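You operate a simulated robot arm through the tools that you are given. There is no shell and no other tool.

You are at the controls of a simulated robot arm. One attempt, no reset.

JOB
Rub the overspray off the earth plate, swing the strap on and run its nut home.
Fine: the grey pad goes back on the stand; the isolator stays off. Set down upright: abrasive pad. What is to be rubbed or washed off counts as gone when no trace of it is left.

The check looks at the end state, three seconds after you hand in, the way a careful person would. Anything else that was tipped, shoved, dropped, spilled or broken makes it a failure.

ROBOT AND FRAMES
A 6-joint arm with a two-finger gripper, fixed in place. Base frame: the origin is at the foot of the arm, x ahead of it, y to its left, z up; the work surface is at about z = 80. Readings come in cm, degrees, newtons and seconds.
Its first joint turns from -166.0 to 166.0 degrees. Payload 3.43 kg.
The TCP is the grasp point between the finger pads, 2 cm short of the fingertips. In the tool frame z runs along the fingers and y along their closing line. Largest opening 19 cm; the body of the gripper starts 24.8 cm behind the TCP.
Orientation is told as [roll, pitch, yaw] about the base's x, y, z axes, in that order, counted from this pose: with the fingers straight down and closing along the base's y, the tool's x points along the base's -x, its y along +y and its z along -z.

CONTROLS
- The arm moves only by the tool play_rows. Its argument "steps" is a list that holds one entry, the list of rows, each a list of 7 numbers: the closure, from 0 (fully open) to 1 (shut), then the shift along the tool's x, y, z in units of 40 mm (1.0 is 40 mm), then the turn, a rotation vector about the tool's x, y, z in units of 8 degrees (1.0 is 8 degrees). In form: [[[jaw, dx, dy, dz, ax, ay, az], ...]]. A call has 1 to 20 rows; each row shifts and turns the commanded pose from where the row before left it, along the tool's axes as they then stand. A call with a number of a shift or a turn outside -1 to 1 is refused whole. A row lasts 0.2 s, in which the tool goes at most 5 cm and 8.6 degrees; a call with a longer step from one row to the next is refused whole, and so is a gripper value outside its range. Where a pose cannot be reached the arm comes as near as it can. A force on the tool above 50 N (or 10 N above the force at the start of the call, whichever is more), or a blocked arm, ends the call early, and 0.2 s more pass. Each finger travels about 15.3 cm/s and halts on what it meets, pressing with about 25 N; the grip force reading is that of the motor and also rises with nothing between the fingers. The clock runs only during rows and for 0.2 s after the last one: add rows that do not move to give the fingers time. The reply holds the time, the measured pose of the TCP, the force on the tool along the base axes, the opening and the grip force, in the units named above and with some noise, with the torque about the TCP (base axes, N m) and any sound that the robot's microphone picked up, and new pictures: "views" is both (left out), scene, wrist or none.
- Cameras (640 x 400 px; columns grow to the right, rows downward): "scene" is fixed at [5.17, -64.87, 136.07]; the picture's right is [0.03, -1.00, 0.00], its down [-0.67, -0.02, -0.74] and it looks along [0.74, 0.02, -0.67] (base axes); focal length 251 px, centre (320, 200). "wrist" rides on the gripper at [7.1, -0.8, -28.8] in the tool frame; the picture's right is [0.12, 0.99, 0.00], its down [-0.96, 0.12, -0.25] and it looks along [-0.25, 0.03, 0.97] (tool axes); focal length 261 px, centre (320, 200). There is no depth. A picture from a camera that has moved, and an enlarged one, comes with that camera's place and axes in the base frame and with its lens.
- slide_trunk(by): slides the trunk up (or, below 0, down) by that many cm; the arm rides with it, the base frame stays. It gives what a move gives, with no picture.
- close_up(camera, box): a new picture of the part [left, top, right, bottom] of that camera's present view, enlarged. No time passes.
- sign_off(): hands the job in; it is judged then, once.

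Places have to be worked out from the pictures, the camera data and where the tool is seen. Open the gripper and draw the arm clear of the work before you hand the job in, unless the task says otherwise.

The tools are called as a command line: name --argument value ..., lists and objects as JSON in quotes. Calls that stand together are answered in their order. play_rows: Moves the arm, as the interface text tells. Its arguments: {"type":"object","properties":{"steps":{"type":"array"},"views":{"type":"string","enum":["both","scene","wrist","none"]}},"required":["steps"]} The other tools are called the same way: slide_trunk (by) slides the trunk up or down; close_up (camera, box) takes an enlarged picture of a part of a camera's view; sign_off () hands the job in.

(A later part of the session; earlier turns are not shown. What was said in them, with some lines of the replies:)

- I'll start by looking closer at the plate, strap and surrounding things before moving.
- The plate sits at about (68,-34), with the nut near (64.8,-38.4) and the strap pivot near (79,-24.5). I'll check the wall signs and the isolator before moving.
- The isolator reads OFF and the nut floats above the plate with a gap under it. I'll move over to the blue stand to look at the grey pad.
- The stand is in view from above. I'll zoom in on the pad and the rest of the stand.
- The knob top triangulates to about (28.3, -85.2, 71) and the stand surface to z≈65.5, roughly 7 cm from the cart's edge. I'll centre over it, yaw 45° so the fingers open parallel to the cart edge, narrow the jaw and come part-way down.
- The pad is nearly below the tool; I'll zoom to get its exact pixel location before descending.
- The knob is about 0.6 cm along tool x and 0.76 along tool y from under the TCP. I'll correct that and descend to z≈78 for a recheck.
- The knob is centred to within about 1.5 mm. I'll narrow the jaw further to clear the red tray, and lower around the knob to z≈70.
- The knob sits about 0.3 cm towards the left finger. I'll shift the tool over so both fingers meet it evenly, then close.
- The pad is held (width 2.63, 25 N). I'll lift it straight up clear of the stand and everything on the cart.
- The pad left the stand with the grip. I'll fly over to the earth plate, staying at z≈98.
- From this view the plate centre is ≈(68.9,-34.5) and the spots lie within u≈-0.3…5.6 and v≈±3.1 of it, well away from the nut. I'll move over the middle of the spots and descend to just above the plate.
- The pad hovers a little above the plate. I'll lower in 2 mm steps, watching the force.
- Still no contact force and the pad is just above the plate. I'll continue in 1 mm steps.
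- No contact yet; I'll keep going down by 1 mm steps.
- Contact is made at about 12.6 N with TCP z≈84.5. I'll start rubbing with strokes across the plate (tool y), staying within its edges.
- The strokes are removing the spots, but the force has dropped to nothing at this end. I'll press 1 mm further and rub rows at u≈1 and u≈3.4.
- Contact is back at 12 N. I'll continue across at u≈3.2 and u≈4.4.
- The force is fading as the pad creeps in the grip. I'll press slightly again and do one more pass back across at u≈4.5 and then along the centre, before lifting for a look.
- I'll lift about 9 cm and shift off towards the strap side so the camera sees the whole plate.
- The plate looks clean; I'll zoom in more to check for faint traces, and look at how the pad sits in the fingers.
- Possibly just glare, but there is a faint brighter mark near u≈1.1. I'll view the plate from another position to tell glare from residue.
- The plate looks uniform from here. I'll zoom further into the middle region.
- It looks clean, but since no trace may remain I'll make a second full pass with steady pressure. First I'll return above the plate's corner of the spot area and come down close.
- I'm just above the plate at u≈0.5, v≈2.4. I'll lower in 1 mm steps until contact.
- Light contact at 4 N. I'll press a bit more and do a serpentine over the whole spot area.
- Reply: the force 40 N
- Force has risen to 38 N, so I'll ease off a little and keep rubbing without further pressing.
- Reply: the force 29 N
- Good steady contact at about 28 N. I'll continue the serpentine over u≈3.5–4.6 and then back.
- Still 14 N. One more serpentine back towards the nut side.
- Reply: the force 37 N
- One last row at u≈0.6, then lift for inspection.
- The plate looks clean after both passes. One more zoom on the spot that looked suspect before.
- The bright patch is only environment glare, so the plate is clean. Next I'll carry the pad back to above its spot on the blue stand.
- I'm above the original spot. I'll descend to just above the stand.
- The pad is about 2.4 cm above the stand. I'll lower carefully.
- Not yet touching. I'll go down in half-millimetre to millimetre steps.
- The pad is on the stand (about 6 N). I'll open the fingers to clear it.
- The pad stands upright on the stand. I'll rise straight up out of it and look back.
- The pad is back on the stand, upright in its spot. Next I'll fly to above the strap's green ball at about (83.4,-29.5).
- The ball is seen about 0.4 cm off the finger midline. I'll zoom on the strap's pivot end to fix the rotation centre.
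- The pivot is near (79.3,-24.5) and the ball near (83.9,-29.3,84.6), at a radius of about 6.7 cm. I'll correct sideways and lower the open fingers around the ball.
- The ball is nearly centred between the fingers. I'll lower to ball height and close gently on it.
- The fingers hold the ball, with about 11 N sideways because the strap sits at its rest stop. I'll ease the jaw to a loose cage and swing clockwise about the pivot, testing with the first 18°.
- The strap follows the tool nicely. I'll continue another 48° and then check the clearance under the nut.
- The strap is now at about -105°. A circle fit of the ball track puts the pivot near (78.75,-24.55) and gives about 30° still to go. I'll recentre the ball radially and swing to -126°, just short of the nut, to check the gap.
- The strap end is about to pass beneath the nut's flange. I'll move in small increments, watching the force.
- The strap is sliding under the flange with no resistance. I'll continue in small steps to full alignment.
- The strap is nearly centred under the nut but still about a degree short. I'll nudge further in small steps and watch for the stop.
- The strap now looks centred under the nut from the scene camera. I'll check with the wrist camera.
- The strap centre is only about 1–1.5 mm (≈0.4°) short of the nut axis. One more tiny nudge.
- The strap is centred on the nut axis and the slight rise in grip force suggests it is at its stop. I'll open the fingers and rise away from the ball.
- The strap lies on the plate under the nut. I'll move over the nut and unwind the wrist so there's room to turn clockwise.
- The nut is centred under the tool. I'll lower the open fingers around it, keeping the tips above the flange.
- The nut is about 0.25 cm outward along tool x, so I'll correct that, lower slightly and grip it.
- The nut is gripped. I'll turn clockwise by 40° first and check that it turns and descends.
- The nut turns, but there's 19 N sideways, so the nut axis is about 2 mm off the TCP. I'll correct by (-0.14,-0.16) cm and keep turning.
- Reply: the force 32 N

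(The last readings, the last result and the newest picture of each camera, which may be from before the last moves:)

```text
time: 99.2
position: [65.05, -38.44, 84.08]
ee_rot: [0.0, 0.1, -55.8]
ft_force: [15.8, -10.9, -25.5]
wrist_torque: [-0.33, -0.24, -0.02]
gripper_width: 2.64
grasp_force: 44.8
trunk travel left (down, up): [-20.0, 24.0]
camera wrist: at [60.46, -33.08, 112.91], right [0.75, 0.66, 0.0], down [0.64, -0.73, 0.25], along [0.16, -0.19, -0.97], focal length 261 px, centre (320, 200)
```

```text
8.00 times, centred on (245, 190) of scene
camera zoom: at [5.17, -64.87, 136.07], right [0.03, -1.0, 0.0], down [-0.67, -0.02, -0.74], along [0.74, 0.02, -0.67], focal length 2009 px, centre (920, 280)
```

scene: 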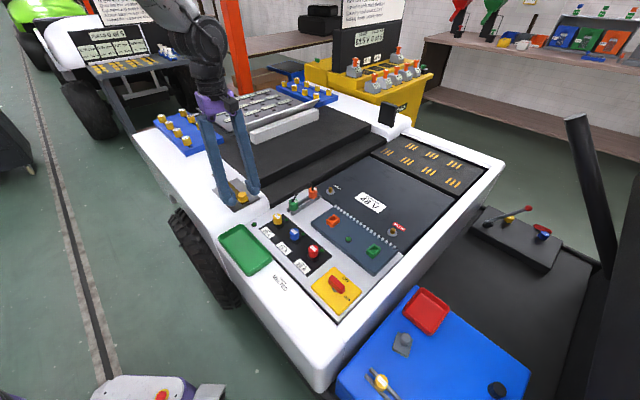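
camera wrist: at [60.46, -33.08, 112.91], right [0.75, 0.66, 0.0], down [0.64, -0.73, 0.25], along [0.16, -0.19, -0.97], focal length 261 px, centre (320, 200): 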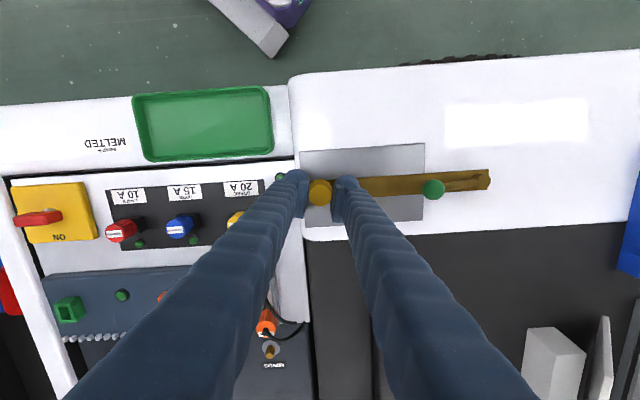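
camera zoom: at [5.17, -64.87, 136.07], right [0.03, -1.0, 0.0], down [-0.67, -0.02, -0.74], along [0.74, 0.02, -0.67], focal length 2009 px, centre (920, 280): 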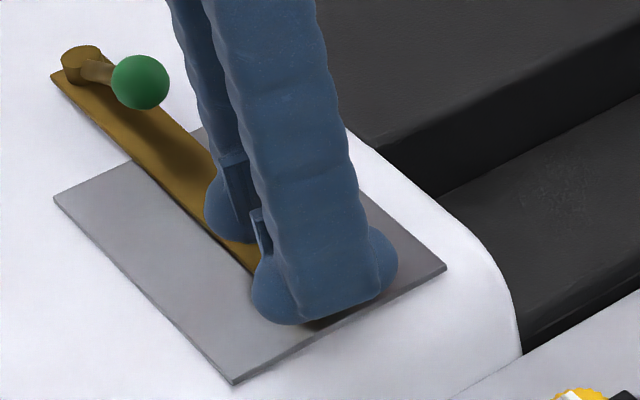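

The nut is now drawing the fingers down (25 N), so it is screwing in. I'll relieve the offsets, follow it down about 2 mm, and keep turning with a small descent per row.

play_rows --steps '[[[0.9, -0.032, 0.0115, 0.05, 0, 0, 0], [0.9, 0, 0, 0.005, 0, 0, 1], [0.9, 0, 0, 0.005, 0, 0, 1], [0.9, 0, 0, 0.005, 0, 0, 1], [0.9, 0, 0, 0.005, 0, 0, 1], [0.9, 0, 0, 0.005, 0, 0, 1], [0.9, 0, 0, 0, 0, 0, 0]]]' --views "wrist"

close_up --camera "wrist" --box '[270, 140, 370, 240]'

```text
time: 100.8
position: [64.92, -38.46, 83.99]
ee_rot: [0.2, -0.1, -95.9]
ft_force: [-8.4, -10.1, 34.7]
wrist_torque: [-0.08, 0.07, -0.02]
gripper_width: 2.62
grasp_force: 44.7
trunk travel left (down, up): [-20.0, 24.0]
camera wrist: at [64.84, -31.28, 112.8], right [1.0, 0.02, 0.0], down [0.02, -0.97, 0.25], along [0.01, -0.25, -0.97], focal length 261 px, centre (320, 200)
```

wrist: 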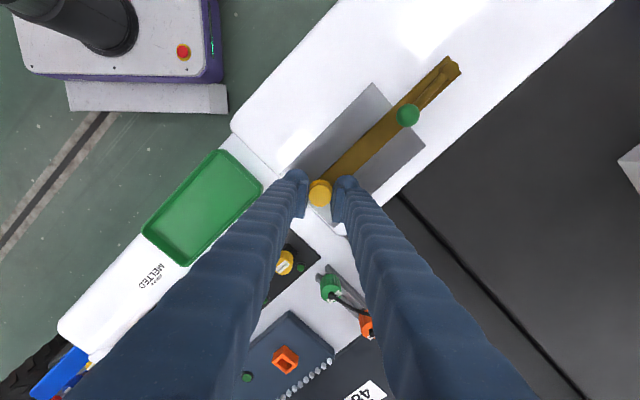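

```text
4.00 times, centred on (320, 190) of wrist
camera zoom: at [64.84, -31.28, 112.8], right [1.0, 0.02, 0.0], down [0.02, -0.97, 0.25], along [0.01, -0.25, -0.97], focal length 1043 px, centre (320, 240)
```

zoom: 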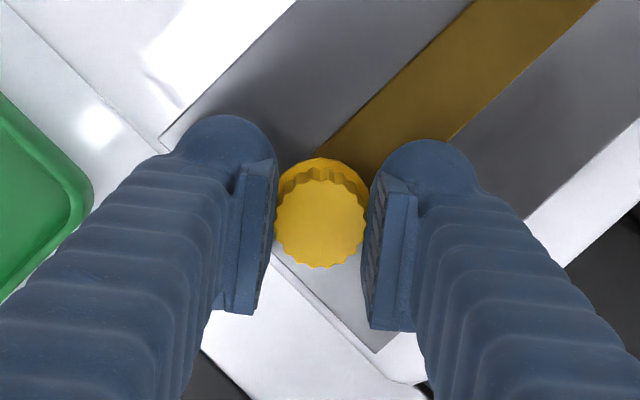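

I over-followed: now 35 N upward, so the thread pitch is fine and the arm is stiff. I'll back off about 1.2 mm and turn on without following, to measure the pitch.

play_rows --steps '[[[0.9, -0.011, -0.0065, -0.03, 0, 0, 0], [0.9, 0, 0, 0, 0, 0, 0], [0.9, 0, 0, 0, 0, 0, 0]]]' --views "none"

play_rows --steps '[[[0.9, 0, 0, 0, 0, 0, 1], [0.9, 0, 0, 0, 0, 0, 1], [0.9, 0, 0, 0, 0, 0, 1], [0.9, 0, 0, 0, 0, 0, 1], [0.9, 0, 0, 0, 0, 0, 1], [0.9, 0, 0, 0, 0, 0, 0]]]' --views "scene"

close_up --camera "scene" --box '[215, 165, 275, 215]'

```text
time: 101.6
position: [64.85, -38.33, 83.98]
ee_rot: [0.0, 0.0, -95.7]
ft_force: [-3.2, -12.6, 14.9]
wrist_torque: [-0.23, -0.02, -0.01]
gripper_width: 2.64
grasp_force: 45.3
trunk travel left (down, up): [-20.0, 24.0]
```

```text
time: 103.0
position: [64.89, -38.3, 83.91]
ee_rot: [0.0, 0.0, -135.8]
ft_force: [-6.8, -0.2, 13.6]
wrist_torque: [0.13, -0.02, -0.01]
gripper_width: 2.63
grasp_force: 44.6
trunk travel left (down, up): [-20.0, 24.0]
```

scene: 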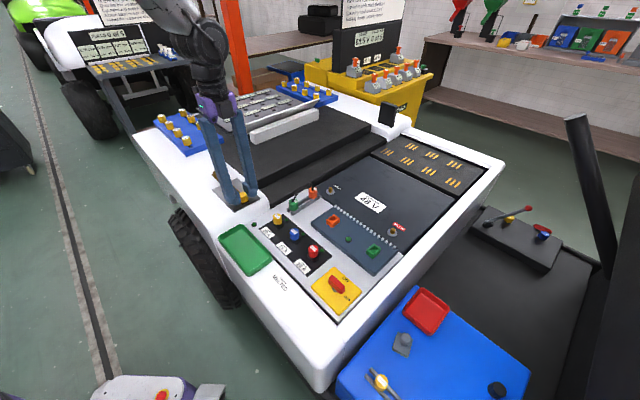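

```text
8.00 times, centred on (245, 190) of scene
camera zoom: at [5.17, -64.87, 136.07], right [0.03, -1.0, 0.0], down [-0.67, -0.02, -0.74], along [0.74, 0.02, -0.67], focal length 2009 px, centre (920, 280)
```

zoom: 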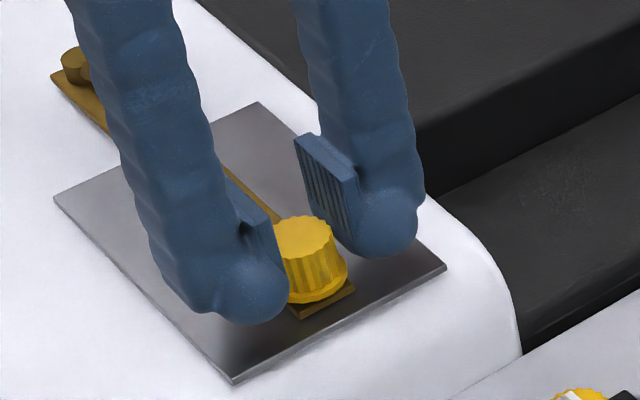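

The nut has come down roughly 1.5–2 mm after 176°. I'll release, unwind the wrist 160° with open fingers, and regrip.

play_rows --steps '[[[0.82, 0, 0, 0, 0, 0, 0], [0.745, 0, 0, 0, 0, 0, 0], [0.745, 0, 0, 0, 0, 0, 0]]]' --views "none"

close_up --camera "wrist" --box '[270, 140, 370, 240]'

play_rows --steps '[[[0.745, 0, 0, 0, 0, 0, -1], [0.745, 0, 0, 0, 0, 0, -1], [0.745, 0, 0, 0, 0, 0, -1], [0.745, 0, 0, 0, 0, 0, -1], [0.745, 0, 0, 0, 0, 0, -1], [0.745, 0, 0, 0, 0, 0, -1], [0.745, 0, 0, 0, 0, 0, -1], [0.745, 0, 0, 0, 0, 0, -1], [0.745, 0, 0, 0, 0, 0, -1], [0.745, 0, 0, 0, 0, 0, -1], [0.745, 0, 0, 0, 0, 0, -1], [0.745, 0, 0, 0, 0, 0, -1], [0.745, 0, 0, 0, 0, 0, -1], [0.745, 0, 0, 0, 0, 0, -1], [0.745, 0, 0, 0, 0, 0, -1], [0.745, 0, 0, 0, 0, 0, -1], [0.745, 0, 0, 0, 0, 0, -1], [0.745, 0, 0, 0, 0, 0, -1], [0.745, 0, 0, 0, 0, 0, -1], [0.745, 0, 0, 0, 0, 0, -1]]]' --views "wrist"

close_up --camera "wrist" --box '[270, 140, 370, 240]'

close_up --camera "scene" --box '[230, 180, 260, 205]'

```text
time: 103.8
position: [64.99, -38.48, 83.94]
ee_rot: [0.0, 0.1, -135.8]
ft_force: [0.5, 0.1, -0.2]
wrist_torque: [0.0, 0.03, 0.01]
gripper_width: 4.86
grasp_force: 0.1
trunk travel left (down, up): [-20.0, 24.0]
```

```text
4.00 times, centred on (320, 190) of wrist
camera zoom: at [69.57, -32.91, 112.73], right [0.78, -0.63, 0.0], down [-0.61, -0.75, 0.25], along [-0.16, -0.19, -0.97], focal length 1043 px, centre (320, 240)
```

zoom: 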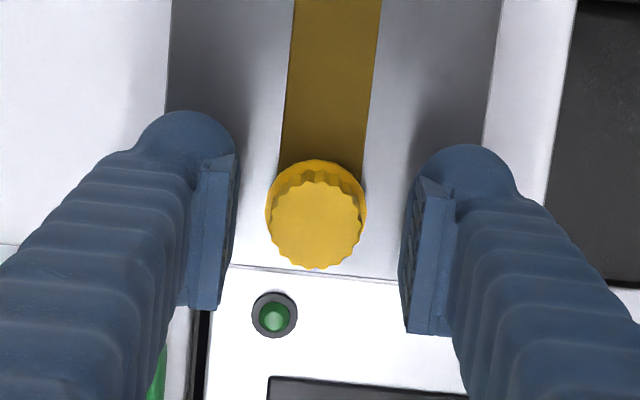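

```text
time: 108.0
position: [65.09, -38.55, 84.03]
ee_rot: [0.0, 0.1, 24.5]
ft_force: [-0.2, 0.8, 0.2]
wrist_torque: [0.01, -0.01, 0.0]
gripper_width: 4.82
grasp_force: 0.1
trunk travel left (down, up): [-20.0, 24.0]
camera wrist: at [59.14, -42.19, 112.78], right [-0.52, 0.85, 0.0], down [0.83, 0.5, 0.25], along [0.21, 0.13, -0.97], focal length 261 px, centre (320, 200)
```

wrist: 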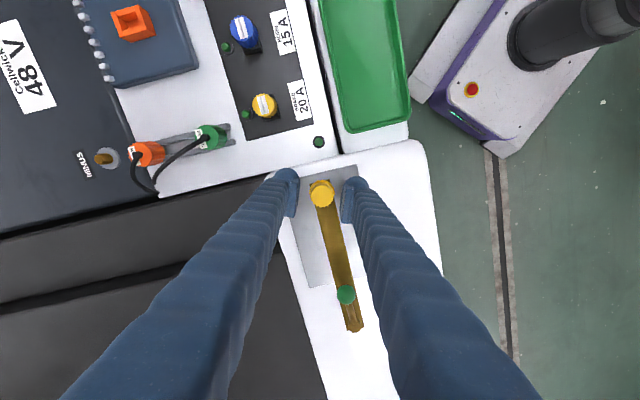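

```text
4.00 times, centred on (320, 190) of wrist
camera zoom: at [59.14, -42.19, 112.78], right [-0.52, 0.85, 0.0], down [0.83, 0.5, 0.25], along [0.21, 0.13, -0.97], focal length 1043 px, centre (320, 240)
```

zoom: 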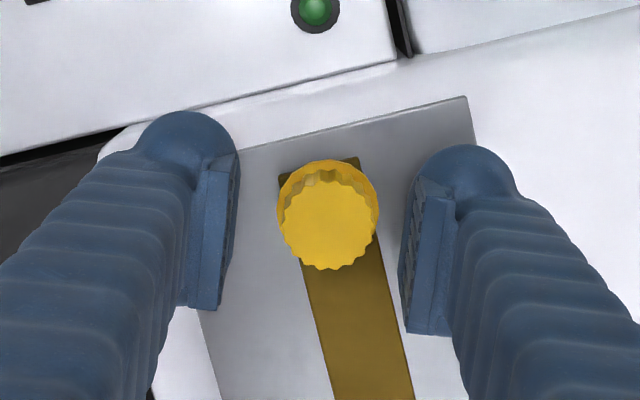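

```text
16.00 times, centred on (245, 192) of scene
camera zoom: at [5.17, -64.87, 136.07], right [0.03, -1.0, 0.0], down [-0.67, -0.02, -0.74], along [0.74, 0.02, -0.67], focal length 4019 px, centre (1520, 320)
```

zoom: 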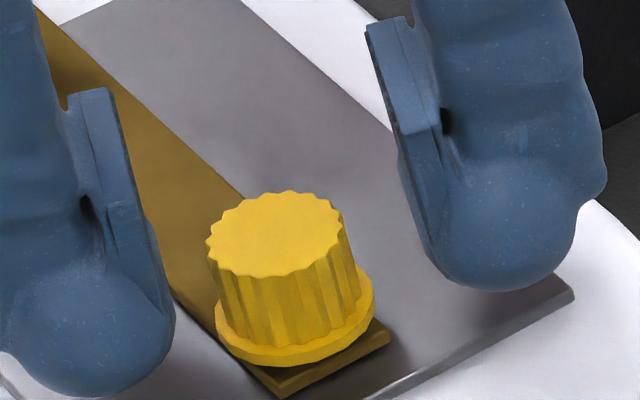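

The nut has descended a bit (about 1.2 mm for half a turn). It is now about 2–3 mm off centre between the fingers, so I'll correct and regrip, then keep turning.

play_rows --steps '[[[0.745, -0.03, 0.06, 0.02, 0, 0, 0], [0.745, 0, 0, 0, 0, 0, 0], [0.8, 0, 0, 0, 0, 0, 0], [0.83, 0, 0, 0, 0, 0, 0], [0.9, 0, 0, 0, 0, 0, 0], [0.9, 0, 0, 0, 0, 0, 0], [0.9, 0, 0, 0, 0, 0, 0]]]' --views "none"

close_up --camera "wrist" --box '[270, 140, 370, 240]'

```text
time: 109.6
position: [65.11, -38.3, 83.81]
ee_rot: [0.1, 0.0, 24.3]
ft_force: [0.2, -2.6, -0.3]
wrist_torque: [-0.01, 0.04, 0.03]
gripper_width: 2.64
grasp_force: 44.6
trunk travel left (down, up): [-20.0, 24.0]
```

```text
4.00 times, centred on (320, 190) of wrist
camera zoom: at [59.14, -41.91, 112.68], right [-0.52, 0.86, 0.0], down [0.83, 0.5, 0.25], along [0.21, 0.13, -0.97], focal length 1043 px, centre (320, 240)
```

zoom: 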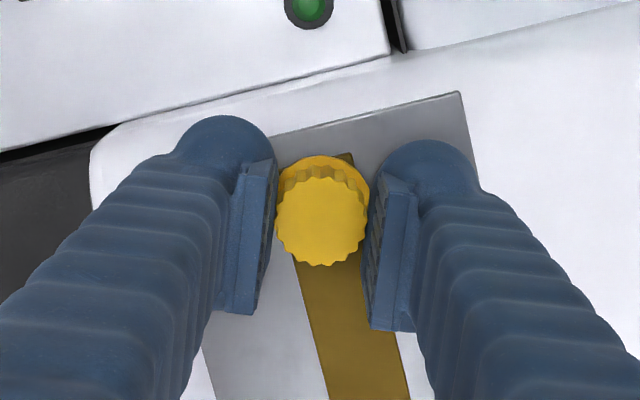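

Good centred grip (2.6 N sideways). I'll turn 80° clockwise with a tiny follow-down.

play_rows --steps '[[[0.9, 0, 0, 0.0013, 0, 0, 1], [0.9, 0, 0, 0.0013, 0, 0, 1], [0.9, 0, 0, 0.0013, 0, 0, 1], [0.9, 0, 0, 0.0013, 0, 0, 1], [0.9, 0, 0, 0.0013, 0, 0, 1], [0.9, 0, 0, 0.0013, 0, 0, 1], [0.9, 0, 0, 0.0013, 0, 0, 1], [0.9, 0, 0, 0.0013, 0, 0, 1], [0.9, 0, 0, 0.0013, 0, 0, 1], [0.9, 0, 0, 0.0013, 0, 0, 1], [0.9, 0, 0, 0, 0, 0, 0]]]' --views "none"

```text
time: 112.0
position: [64.8, -38.23, 83.81]
ee_rot: [0.0, -0.1, -55.9]
ft_force: [-8.9, -33.4, 26.5]
wrist_torque: [-0.33, 0.3, 0.0]
gripper_width: 2.58
grasp_force: 45.3
trunk travel left (down, up): [-20.0, 24.0]
```

Sideways force has grown again. I'll look at the nut before going on.

close_up --camera "scene" --box '[230, 180, 260, 205]'

close_up --camera "wrist" --box '[270, 140, 370, 240]'

```text
16.00 times, centred on (245, 192) of scene
camera zoom: at [5.17, -64.87, 136.07], right [0.03, -1.0, 0.0], down [-0.67, -0.02, -0.74], along [0.74, 0.02, -0.67], focal length 4019 px, centre (1520, 320)
```

zoom: 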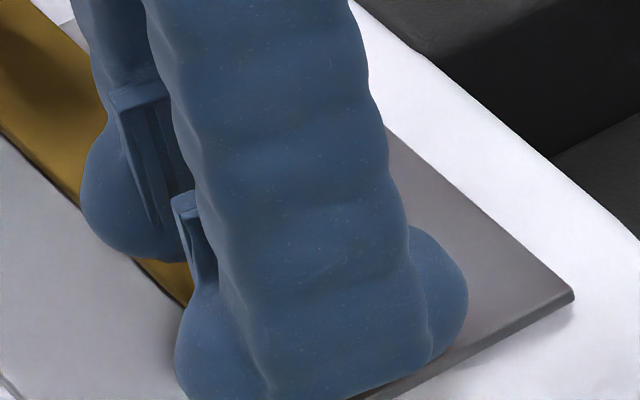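

```text
4.00 times, centred on (320, 190) of wrist
camera zoom: at [60.29, -32.89, 112.61], right [0.75, 0.66, 0.0], down [0.64, -0.73, 0.25], along [0.16, -0.19, -0.97], focal length 1043 px, centre (320, 240)
```

zoom: 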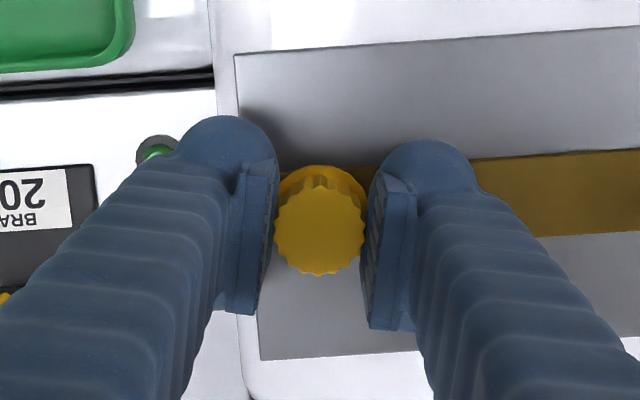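

I had mis-centred it at the regrip: the earlier commanded axis was right. I'll move back by about 2.3 mm in -y and ease up 1 mm.

play_rows --steps '[[[0.9, -0.045, -0.036, -0.02, 0, 0, 0], [0.9, 0, 0, 0, 0, 0, 0], [0.9, 0, 0, 0, 0, 0, 0]]]' --views "none"

```text
time: 112.8
position: [64.8, -38.2, 83.84]
ee_rot: [0.1, 0.1, -55.7]
ft_force: [-8.9, -8.1, 21.8]
wrist_torque: [0.17, 0.22, -0.04]
gripper_width: 2.58
grasp_force: 45.6
trunk travel left (down, up): [-20.0, 24.0]
```

play_rows --steps '[[[0.9, -0.004, -0.012, -0.03, 0, 0, 0], [0.9, 0, 0, 0, 0, 0, 0], [0.9, 0, 0, 0, 0, 0, 0]]]' --views "none"

```text
time: 113.6
position: [64.87, -38.24, 83.75]
ee_rot: [-0.1, 0.2, -55.7]
ft_force: [-9.7, 7.4, -1.2]
wrist_torque: [0.0, -0.05, 0.02]
gripper_width: 2.57
grasp_force: 45.1
trunk travel left (down, up): [-20.0, 24.0]
```

Forces are nearly neutral now. I'll continue turning clockwise in two parts with checks.

play_rows --steps '[[[0.9, 0, 0, 0, 0, 0, 1], [0.9, 0, 0, 0, 0, 0, 1], [0.9, 0, 0, 0, 0, 0, 1], [0.9, 0, 0, 0, 0, 0, 1], [0.9, 0, 0, 0, 0, 0, 1], [0.9, 0, 0, 0, 0, 0, 0]]]' --views "none"

play_rows --steps '[[[0.9, 0, 0, 0, 0, 0, 1], [0.9, 0, 0, 0, 0, 0, 1], [0.9, 0, 0, 0, 0, 0, 1], [0.9, 0, 0, 0, 0, 0, 1], [0.9, 0, 0, 0, 0, 0, 1], [0.9, 0, 0, 0, 0, 0, 0]]]' --views "wrist"

close_up --camera "scene" --box '[230, 180, 260, 205]'

close_up --camera "wrist" --box '[270, 140, 370, 240]'

```text
time: 115.0
position: [64.94, -38.27, 83.83]
ee_rot: [-0.3, 0.1, -95.7]
ft_force: [-16.5, 22.6, -30.9]
wrist_torque: [0.21, 0.01, -0.03]
gripper_width: 2.61
grasp_force: 45.4
trunk travel left (down, up): [-20.0, 24.0]
```

```text
time: 116.4
position: [64.97, -38.28, 84.04]
ee_rot: [-0.1, -0.1, -135.8]
ft_force: [-12.4, 23.9, -21.1]
wrist_torque: [0.13, 0.11, -0.05]
gripper_width: 2.57
grasp_force: 44.9
trunk travel left (down, up): [-20.0, 24.0]
camera wrist: at [69.57, -32.8, 112.72], right [0.78, -0.63, 0.0], down [-0.61, -0.75, 0.25], along [-0.16, -0.19, -0.97], focal length 261 px, centre (320, 200)
```

wrist: 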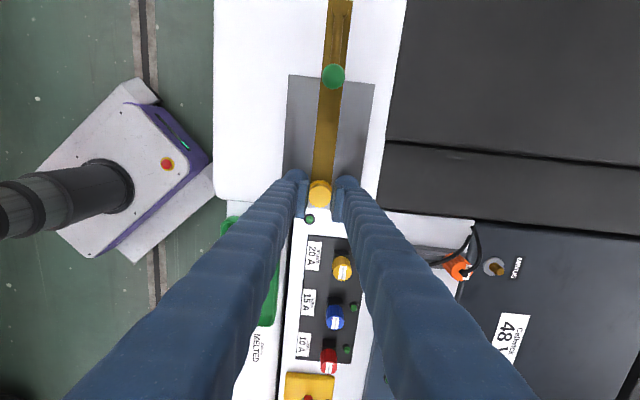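

```text
16.00 times, centred on (245, 192) of scene
camera zoom: at [5.17, -64.87, 136.07], right [0.03, -1.0, 0.0], down [-0.67, -0.02, -0.74], along [0.74, 0.02, -0.67], focal length 4019 px, centre (1520, 320)
```

zoom: 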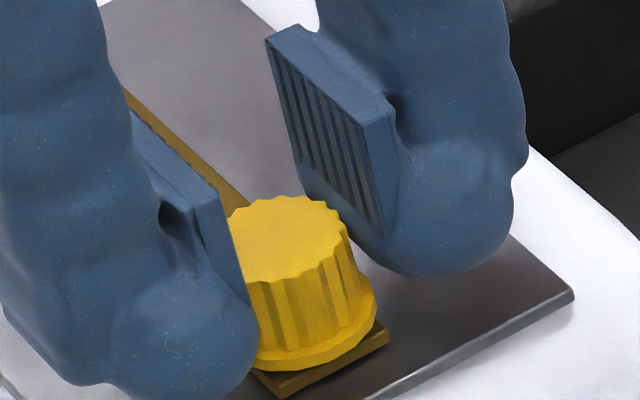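

```text
4.00 times, centred on (320, 190) of wrist
camera zoom: at [69.57, -32.8, 112.72], right [0.78, -0.63, 0.0], down [-0.61, -0.75, 0.25], along [-0.16, -0.19, -0.97], focal length 1043 px, centre (320, 240)
```

zoom: 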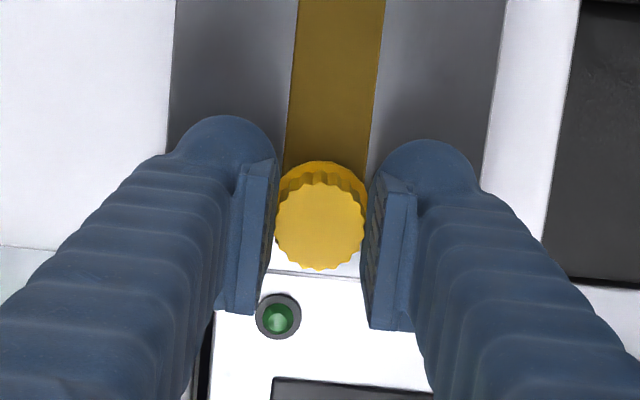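

The nut keeps drawing down (flange edge another ~1 mm lower in the picture). I'll release, unwind, and regrip using the force-fitted nut axis.

play_rows --steps '[[[0.82, 0, 0, 0, 0, 0, 0], [0.745, 0, 0, 0, 0, 0, 0], [0.745, 0, -0.023, 0, 0, 0, 0]]]' --views "none"

play_rows --steps '[[[0.745, 0, 0, 0, 0, 0, -1], [0.745, 0, 0, 0, 0, 0, -1], [0.745, 0, 0, 0, 0, 0, -1], [0.745, 0, 0, 0, 0, 0, -1], [0.745, 0, 0, 0, 0, 0, -1], [0.745, 0, 0, 0, 0, 0, -1], [0.745, 0, 0, 0, 0, 0, -1], [0.745, 0, 0, 0, 0, 0, -1], [0.745, 0, 0, 0, 0, 0, -1], [0.745, 0, 0, 0, 0, 0, -1], [0.745, 0, 0, 0, 0, 0, -1], [0.745, 0, 0, 0, 0, 0, -1], [0.745, 0, 0, 0, 0, 0, -1], [0.745, 0, 0, 0, 0, 0, -1], [0.745, 0, 0, 0, 0, 0, -1], [0.745, 0, 0, 0, 0, 0, -1], [0.745, 0, 0, 0, 0, 0, -1], [0.745, 0, 0, 0, 0, 0, -1], [0.745, 0, 0, 0, 0, 0, -1], [0.745, 0, 0, 0, 0, 0, -1]]]' --views "none"

close_up --camera "scene" --box '[230, 180, 260, 205]'

close_up --camera "wrist" --box '[270, 140, 370, 240]'

```text
time: 117.2
position: [64.97, -38.38, 83.9]
ee_rot: [0.0, -0.1, -135.8]
ft_force: [-0.3, 0.8, -0.3]
wrist_torque: [0.0, 0.03, 0.02]
gripper_width: 4.83
grasp_force: 0.1
trunk travel left (down, up): [-20.0, 24.0]
```

```text
time: 121.4
position: [64.82, -38.43, 83.97]
ee_rot: [0.0, 0.1, 24.4]
ft_force: [0.3, 0.6, -1.1]
wrist_torque: [-0.03, -0.03, -0.01]
gripper_width: 4.83
grasp_force: 0.1
trunk travel left (down, up): [-20.0, 24.0]
```

```text
16.00 times, centred on (245, 192) of scene
camera zoom: at [5.17, -64.87, 136.07], right [0.03, -1.0, 0.0], down [-0.67, -0.02, -0.74], along [0.74, 0.02, -0.67], focal length 4019 px, centre (1520, 320)
```

zoom: 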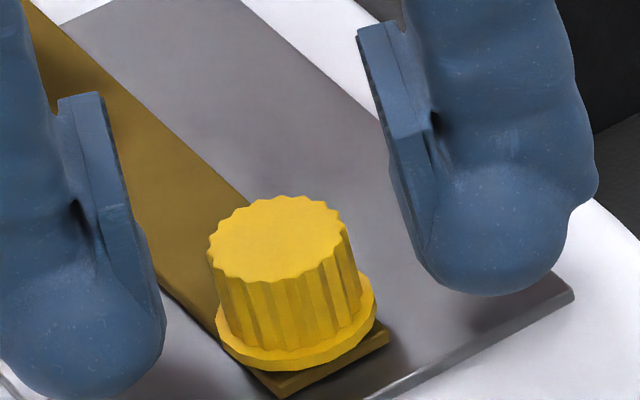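

```text
4.00 times, centred on (320, 190) of wrist
camera zoom: at [59.0, -42.05, 112.78], right [-0.52, 0.85, 0.0], down [0.83, 0.5, 0.25], along [0.21, 0.13, -0.97], focal length 1043 px, centre (320, 240)
```

zoom: 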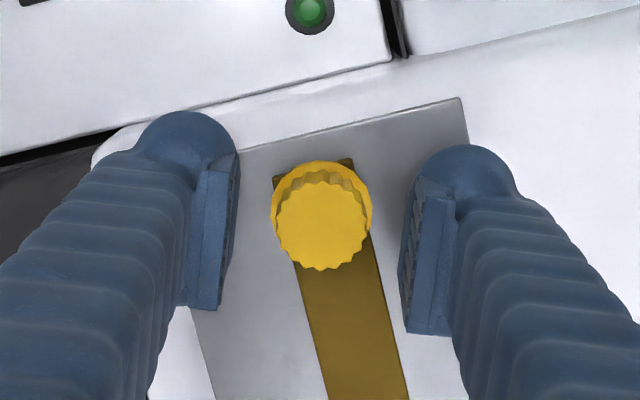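

The nut is centred nicely now and about 2.3 mm lower than at the start. I'll regrip and turn again with the matching follow-down.

play_rows --steps '[[[0.8, 0, 0, 0, 0, 0, 0], [0.83, 0, 0, 0, 0, 0, 0], [0.9, 0, 0, 0, 0, 0, 0], [0.9, 0, 0, 0, 0, 0, 0], [0.9, 0, 0, 0.0014, 0, 0, 1], [0.9, 0, 0, 0.0014, 0, 0, 1], [0.9, 0, 0, 0.0014, 0, 0, 1], [0.9, 0, 0, 0.0014, 0, 0, 1], [0.9, 0, 0, 0.0014, 0, 0, 1], [0.9, 0, 0, 0.0014, 0, 0, 1], [0.9, 0, 0, 0.0014, 0, 0, 1], [0.9, 0, 0, 0, 0, 0, 0]]]' --views "none"

```text
time: 124.0
position: [64.92, -38.38, 83.97]
ee_rot: [0.0, -0.1, -31.9]
ft_force: [2.9, 13.8, 1.1]
wrist_torque: [0.06, -0.17, 0.41]
gripper_width: 2.55
grasp_force: 44.7
trunk travel left (down, up): [-20.0, 24.0]
```

A torque of 0.41 N m now appears about the nut axis, so it's starting to bite. I'll continue in short increments and watch the torque.

play_rows --steps '[[[0.9, 0, 0, 0.0014, 0, 0, 1], [0.9, 0, 0, 0.0014, 0, 0, 1], [0.9, 0, 0, 0, 0, 0, 0]]]' --views "none"

close_up --camera "wrist" --box '[270, 140, 370, 240]'

```text
time: 124.8
position: [64.97, -38.32, 83.83]
ee_rot: [-0.1, 0.0, -47.7]
ft_force: [5.3, 7.0, -0.5]
wrist_torque: [-0.01, -0.14, 0.26]
gripper_width: 2.65
grasp_force: 44.5
trunk travel left (down, up): [-20.0, 24.0]
```

```text
4.00 times, centred on (320, 190) of wrist
camera zoom: at [59.75, -33.75, 112.72], right [0.65, 0.76, 0.0], down [0.73, -0.63, 0.25], along [0.19, -0.16, -0.97], focal length 1043 px, centre (320, 240)
```

zoom: 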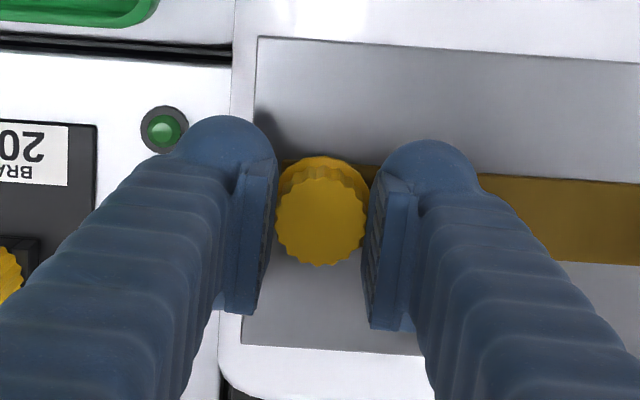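

Torque stays up while the width changes, which suggests the fingers are starting to slip over the knurls. I'll turn a bit more to confirm.

play_rows --steps '[[[0.9, 0, 0, 0, 0, 0, 1], [0.9, 0, 0, 0, 0, 0, 1], [0.9, 0, 0, 0, 0, 0, 1], [0.9, 0, 0, 0, 0, 0, 0]]]' --views "none"

play_rows --steps '[[[0.9, 0, 0, 0, 0, 0, 1], [0.9, 0, 0, 0, 0, 0, 1], [0.9, 0, 0, 0, 0, 0, 1], [0.9, 0, 0, 0, 0, 0, 0]]]' --views "none"

play_rows --steps '[[[0.9, 0, 0, 0, 0, 0, 1], [0.9, 0, 0, 0, 0, 0, 1], [0.9, 0, 0, 0, 0, 0, 1], [0.9, 0, 0, 0, 0, 0, 1], [0.9, 0, 0, 0, 0, 0, 1], [0.9, 0, 0, 0, 0, 0, 0]]]' --views "wrist"

close_up --camera "scene" --box '[230, 180, 260, 205]'

close_up --camera "wrist" --box '[270, 140, 370, 240]'

```text
time: 125.8
position: [64.98, -38.43, 83.96]
ee_rot: [0.0, 0.0, -71.9]
ft_force: [10.1, 4.8, 1.1]
wrist_torque: [-0.02, -0.06, 0.43]
gripper_width: 2.66
grasp_force: 44.4
trunk travel left (down, up): [-20.0, 24.0]
```

```text
time: 126.8
position: [64.85, -38.3, 84.01]
ee_rot: [-0.1, 0.0, -95.8]
ft_force: [0.3, -0.8, 3.1]
wrist_torque: [-0.12, 0.03, 0.66]
gripper_width: 2.64
grasp_force: 44.8
trunk travel left (down, up): [-20.0, 24.0]
```

```text
time: 128.2
position: [64.83, -38.25, 83.73]
ee_rot: [-0.1, 0.0, -135.8]
ft_force: [-2.5, 0.7, -2.7]
wrist_torque: [0.05, 0.0, 0.37]
gripper_width: 2.63
grasp_force: 44.9
trunk travel left (down, up): [-20.0, 24.0]
camera wrist: at [69.49, -32.84, 112.68], right [0.78, -0.63, 0.0], down [-0.61, -0.75, 0.25], along [-0.16, -0.19, -0.97], focal length 261 px, centre (320, 200)
```

wrist: 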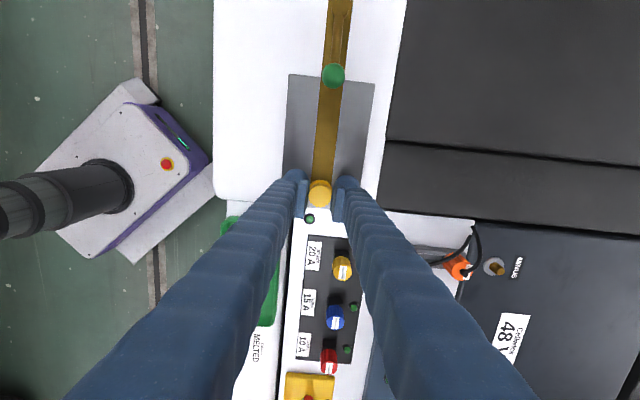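

```text
16.00 times, centred on (245, 192) of scene
camera zoom: at [5.17, -64.87, 136.07], right [0.03, -1.0, 0.0], down [-0.67, -0.02, -0.74], along [0.74, 0.02, -0.67], focal length 4019 px, centre (1520, 320)
```

zoom: 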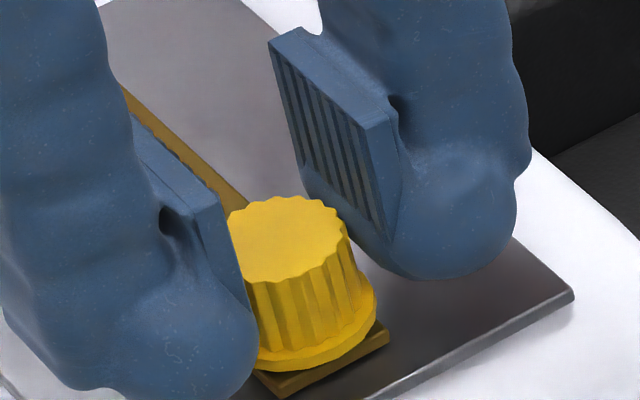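

```text
4.00 times, centred on (320, 190) of wrist
camera zoom: at [69.49, -32.84, 112.68], right [0.78, -0.63, 0.0], down [-0.61, -0.75, 0.25], along [-0.16, -0.19, -0.97], focal length 1043 px, centre (320, 240)
```

zoom: 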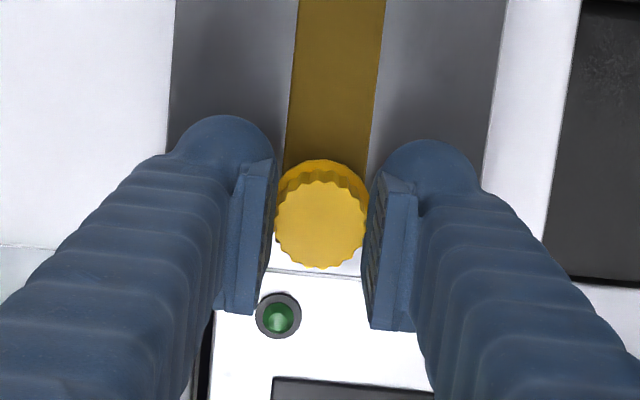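

Torque holds at 0.4–0.66 N m while the nut no longer descends, so it appears seated. I'll release and inspect the seating from the side.

play_rows --steps '[[[0.82, 0, 0, 0, 0, 0, 0], [0.745, 0, 0, 0, 0, 0, 0], [0.745, 0, 0, 0, 0, 0, 0], [0.745, 0, 0, -0.4, 0, 0, 0], [0.745, 0, 0, -0.8, 0, 0, 0], [0.745, 0, 0, -0.9, 0, 0, 0], [0.745, 0, 0, 0, 0, 0, 0]]]' --views "wrist"

close_up --camera "scene" --box '[230, 180, 260, 205]'

close_up --camera "wrist" --box '[270, 120, 370, 220]'

```text
time: 129.8
position: [65.01, -38.47, 92.36]
ee_rot: [-0.1, -0.1, -135.7]
ft_force: [-0.3, -0.5, 0.2]
wrist_torque: [-0.01, 0.02, 0.0]
gripper_width: 4.84
grasp_force: 0.2
trunk travel left (down, up): [-20.0, 24.0]
camera wrist: at [69.53, -32.89, 121.13], right [0.78, -0.63, 0.0], down [-0.61, -0.75, 0.25], along [-0.16, -0.19, -0.97], focal length 261 px, centre (320, 200)
```

wrist: 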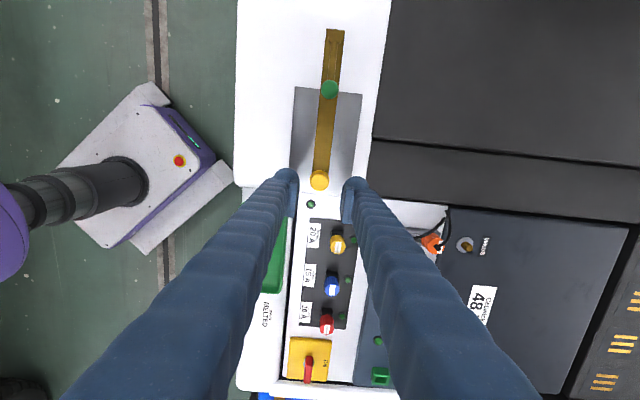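

```text
16.00 times, centred on (245, 192) of scene
camera zoom: at [5.17, -64.87, 136.07], right [0.03, -1.0, 0.0], down [-0.67, -0.02, -0.74], along [0.74, 0.02, -0.67], focal length 4019 px, centre (1520, 320)
```

zoom: 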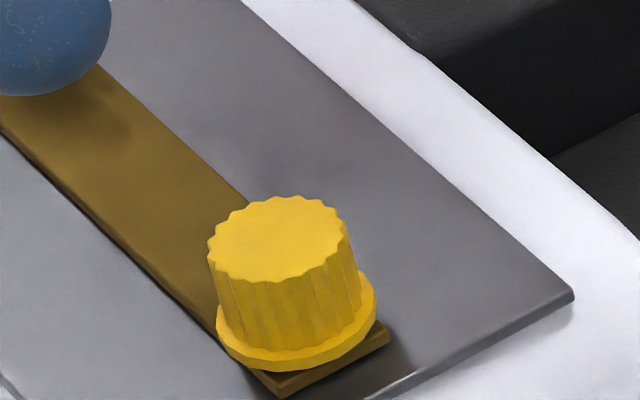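

```text
4.00 times, centred on (320, 170) of wrist
camera zoom: at [69.53, -32.89, 121.13], right [0.78, -0.63, 0.0], down [-0.61, -0.75, 0.25], along [-0.16, -0.19, -0.97], focal length 1043 px, centre (320, 320)
```

zoom: 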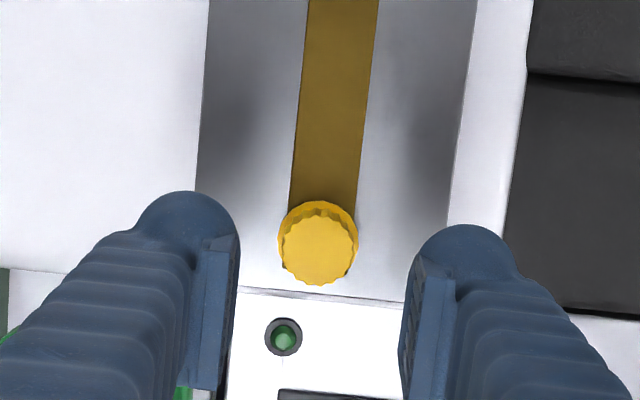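

The flange now appears to sit on the strap. I'll do one more confirming grip: unwind 80°, lower, grip, and check that torque rises at once.

play_rows --steps '[[[0.745, 0, 0, 0, 0, 0, -1], [0.745, 0, 0, 0, 0, 0, -1], [0.745, 0, 0, 0, 0, 0, -1], [0.745, 0, 0, 0, 0, 0, -1], [0.745, 0, 0, 0, 0, 0, -1], [0.745, 0, 0, 0, 0, 0, -1], [0.745, 0, 0, 0, 0, 0, -1], [0.745, 0, 0, 0, 0, 0, -1], [0.745, 0, 0, 0, 0, 0, -1], [0.745, 0, 0, 0, 0, 0, -1], [0.745, 0, 0, 0.7, 0, 0, 0], [0.745, 0, 0, 0.7, 0, 0, 0], [0.745, 0, 0, 0.5, 0, 0, 0], [0.745, 0, 0, 0.18, 0, 0, 0], [0.745, 0, 0, 0, 0, 0, 0]]]' --views "none"

close_up --camera "wrist" --box '[270, 140, 370, 240]'

play_rows --steps '[[[0.8, 0, 0, 0, 0, 0, 0], [0.83, 0, 0, 0, 0, 0, 0], [0.9, 0, 0, 0, 0, 0, 0], [0.9, 0, 0, 0, 0, 0, 0], [0.9, 0, 0, 0, 0, 0, 0]]]' --views "none"

play_rows --steps '[[[0.9, 0, 0, 0, 0, 0, 1], [0.9, 0, 0, 0, 0, 0, 0]]]' --views "none"

play_rows --steps '[[[0.9, 0, 0, 0, 0, 0, 1], [0.9, 0, 0, 0, 0, 0, 0]]]' --views "none"

```text
time: 133.0
position: [64.8, -38.42, 83.94]
ee_rot: [0.0, 0.1, -55.6]
ft_force: [-1.0, 0.2, -0.6]
wrist_torque: [-0.01, 0.01, -0.02]
gripper_width: 4.86
grasp_force: 0.1
trunk travel left (down, up): [-20.0, 24.0]
```

```text
4.00 times, centred on (320, 190) of wrist
camera zoom: at [60.34, -33.07, 112.7], right [0.75, 0.66, 0.0], down [0.64, -0.73, 0.25], along [0.16, -0.19, -0.97], focal length 1043 px, centre (320, 240)
```

zoom: 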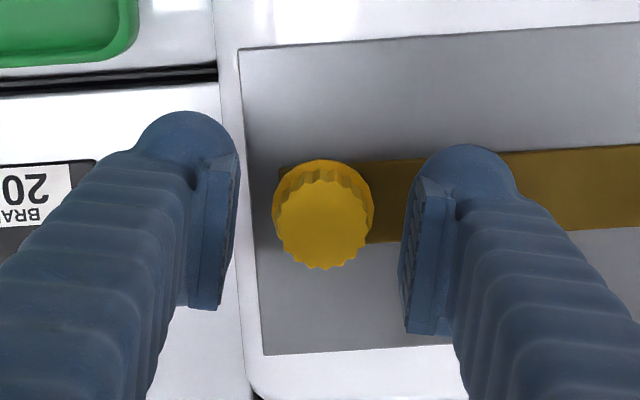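

```text
time: 134.2
position: [64.88, -38.36, 83.73]
ee_rot: [0.0, 0.0, -55.7]
ft_force: [4.5, 4.7, -0.6]
wrist_torque: [0.11, -0.02, -0.01]
gripper_width: 2.63
grasp_force: 45.2
trunk travel left (down, up): [-20.0, 24.0]
```

```text
time: 134.8
position: [64.84, -38.31, 83.84]
ee_rot: [-0.1, -0.1, -63.8]
ft_force: [5.5, 8.1, -3.0]
wrist_torque: [0.0, -0.05, 0.6]
gripper_width: 2.56
grasp_force: 44.9
trunk travel left (down, up): [-20.0, 24.0]
```

```text
time: 135.4
position: [64.89, -38.38, 84.01]
ee_rot: [-0.1, 0.0, -71.7]
ft_force: [11.4, 8.9, -5.6]
wrist_torque: [0.04, -0.1, 0.43]
gripper_width: 2.66
grasp_force: 45.1
trunk travel left (down, up): [-20.0, 24.0]
```

The torque jumps to 0.6 N m within 8° and then slips, so the nut is tight. I'll open the fingers, rise straight up and retreat.

play_rows --steps '[[[0.82, 0, 0, 0, 0, 0, 0], [0.745, 0, 0, 0, 0, 0, 0], [0.745, 0, 0, 0, 0, 0, 0], [0.745, 0, 0, -0.4, 0, 0, 0], [0.745, 0, 0, -0.8, 0, 0, 0], [0.745, 0, 0, -0.9, 0, 0, 0], [0.745, 0, 0, -0.9, 0, 0, 0], [0.745, 0, 0, -0.9, 0, 0, 0], [0.745, 0, 0, -0.9, 0, 0, 0], [0.745, 0, 0, -0.9, 0, 0, 0], [0.5, 0, 0, -0.9, 0, 0, 0], [0.3, 0.8, 0, 0, 0, 0, 0], [0, 0.8, 0, 0, 0, 0, 0], [0, 0.8, 0, 0, 0, 0, 0], [0, 0, 0, 0, 0, 0, 0]]]'

close_up --camera "scene" --box '[205, 150, 285, 210]'

close_up --camera "scene" --box '[230, 180, 260, 205]'

close_up --camera "scene" --box '[220, 170, 540, 400]'

```text
time: 138.6
position: [61.66, -29.33, 110.5]
ee_rot: [-0.1, 0.0, -71.6]
ft_force: [0.1, 0.3, 0.5]
wrist_torque: [-0.12, 0.01, 0.03]
gripper_width: 19.0
grasp_force: 0.2
trunk travel left (down, up): [-20.0, 24.0]
camera wrist: at [58.83, -22.85, 139.27], right [0.91, 0.42, 0.0], down [0.41, -0.88, 0.25], along [0.1, -0.22, -0.97], focal length 261 px, centre (320, 200)
```

scene: 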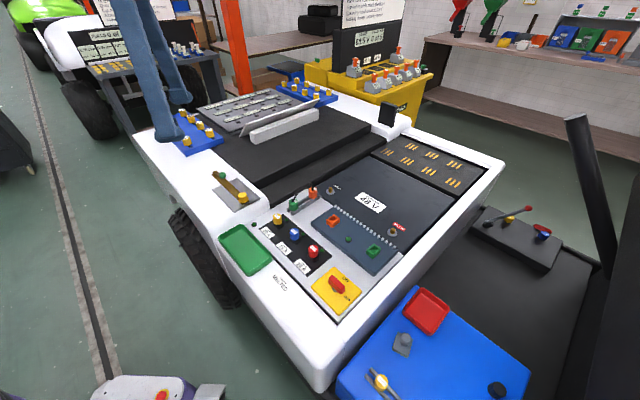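
wrist: 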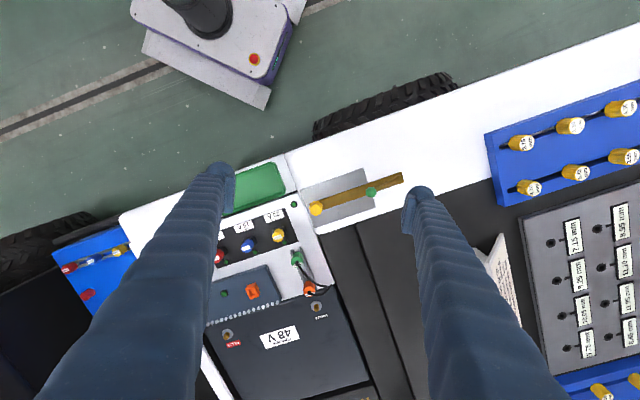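

```text
6.67 times, centred on (245, 180) of scene
camera zoom: at [5.17, -64.87, 136.07], right [0.03, -1.0, 0.0], down [-0.67, -0.02, -0.74], along [0.74, 0.02, -0.67], focal length 1674 px, centre (820, 333)
```

zoom: 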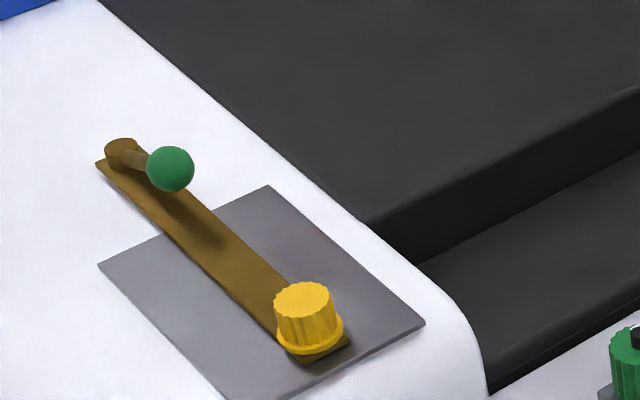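

```text
16.00 times, centred on (245, 192) of scene
camera zoom: at [5.17, -64.87, 136.07], right [0.03, -1.0, 0.0], down [-0.67, -0.02, -0.74], along [0.74, 0.02, -0.67], focal length 4019 px, centre (1520, 320)
```

zoom: 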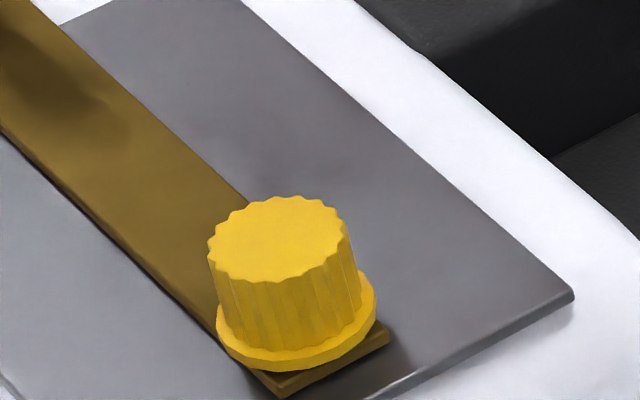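

```text
1.74 times, centred on (380, 285) of scene
camera zoom: at [5.17, -64.87, 136.07], right [0.03, -1.0, 0.0], down [-0.67, -0.02, -0.74], along [0.74, 0.02, -0.67], focal length 437 px, centre (216, 52)
```

zoom: 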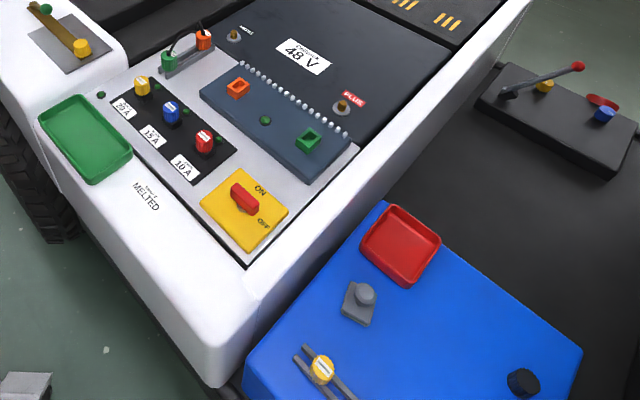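

Strap, nut, pad and isolator all look right. One last look at the plate from the wrist for any residue.

close_up --camera "wrist" --box '[290, 155, 410, 235]'

close_up --camera "scene" --box '[214, 170, 262, 204]'

```text
5.00 times, centred on (350, 195) of wrist
camera zoom: at [58.83, -22.85, 139.27], right [0.91, 0.42, 0.0], down [0.41, -0.88, 0.25], along [0.1, -0.22, -0.97], focal length 1303 px, centre (170, 225)
```

zoom: 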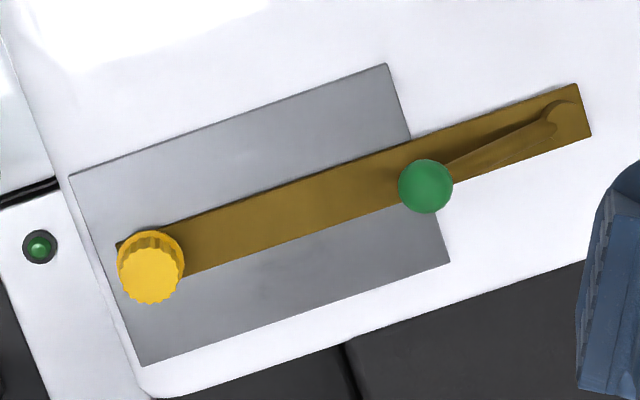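

```text
11.76 times, centred on (238, 187) of scene
camera zoom: at [5.17, -64.87, 136.07], right [0.03, -1.0, 0.0], down [-0.67, -0.02, -0.74], along [0.74, 0.02, -0.67], focal length 2955 px, centre (1285, 353)
```

zoom: 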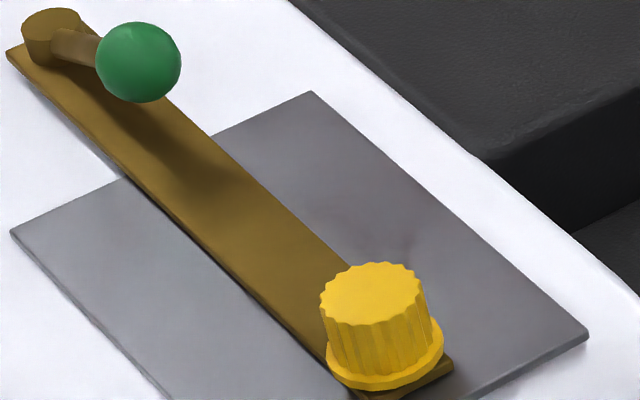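

The plate is clean, the strap lies along it under the tightened nut, the pad is upright on the stand and the isolator is untouched at OFF. The gripper is open and the arm is clear, so I'm handing in.

sign_off

```text
The job is handed in.
```

I've handed the job in: the overspray is off the earth plate, the strap is swung on, and its nut is run home. I don't have the check's verdict.

- **Plate:** I went over the whole marked area twice. Close-ups from both cameras then showed no spots, only glare that shifted with the viewpoint.
- **Strap:** It swung about 90° and its end now sits centred under the nut.
- **Nut:** I turned it clockwise until it seated on the strap. On the last grip the torque reached 0.6 N m within 8° and the fingers slipped, and the nut had stopped moving down.
- **Grey pad:** It is back on the blue stand, upright, in its original spot but turned about 14° from how it first sat.
- **Isolator:** I never touched it, and it still reads OFF.

The gripper is open and the arm is clear of the work. Nothing else looked moved in the final pictures.
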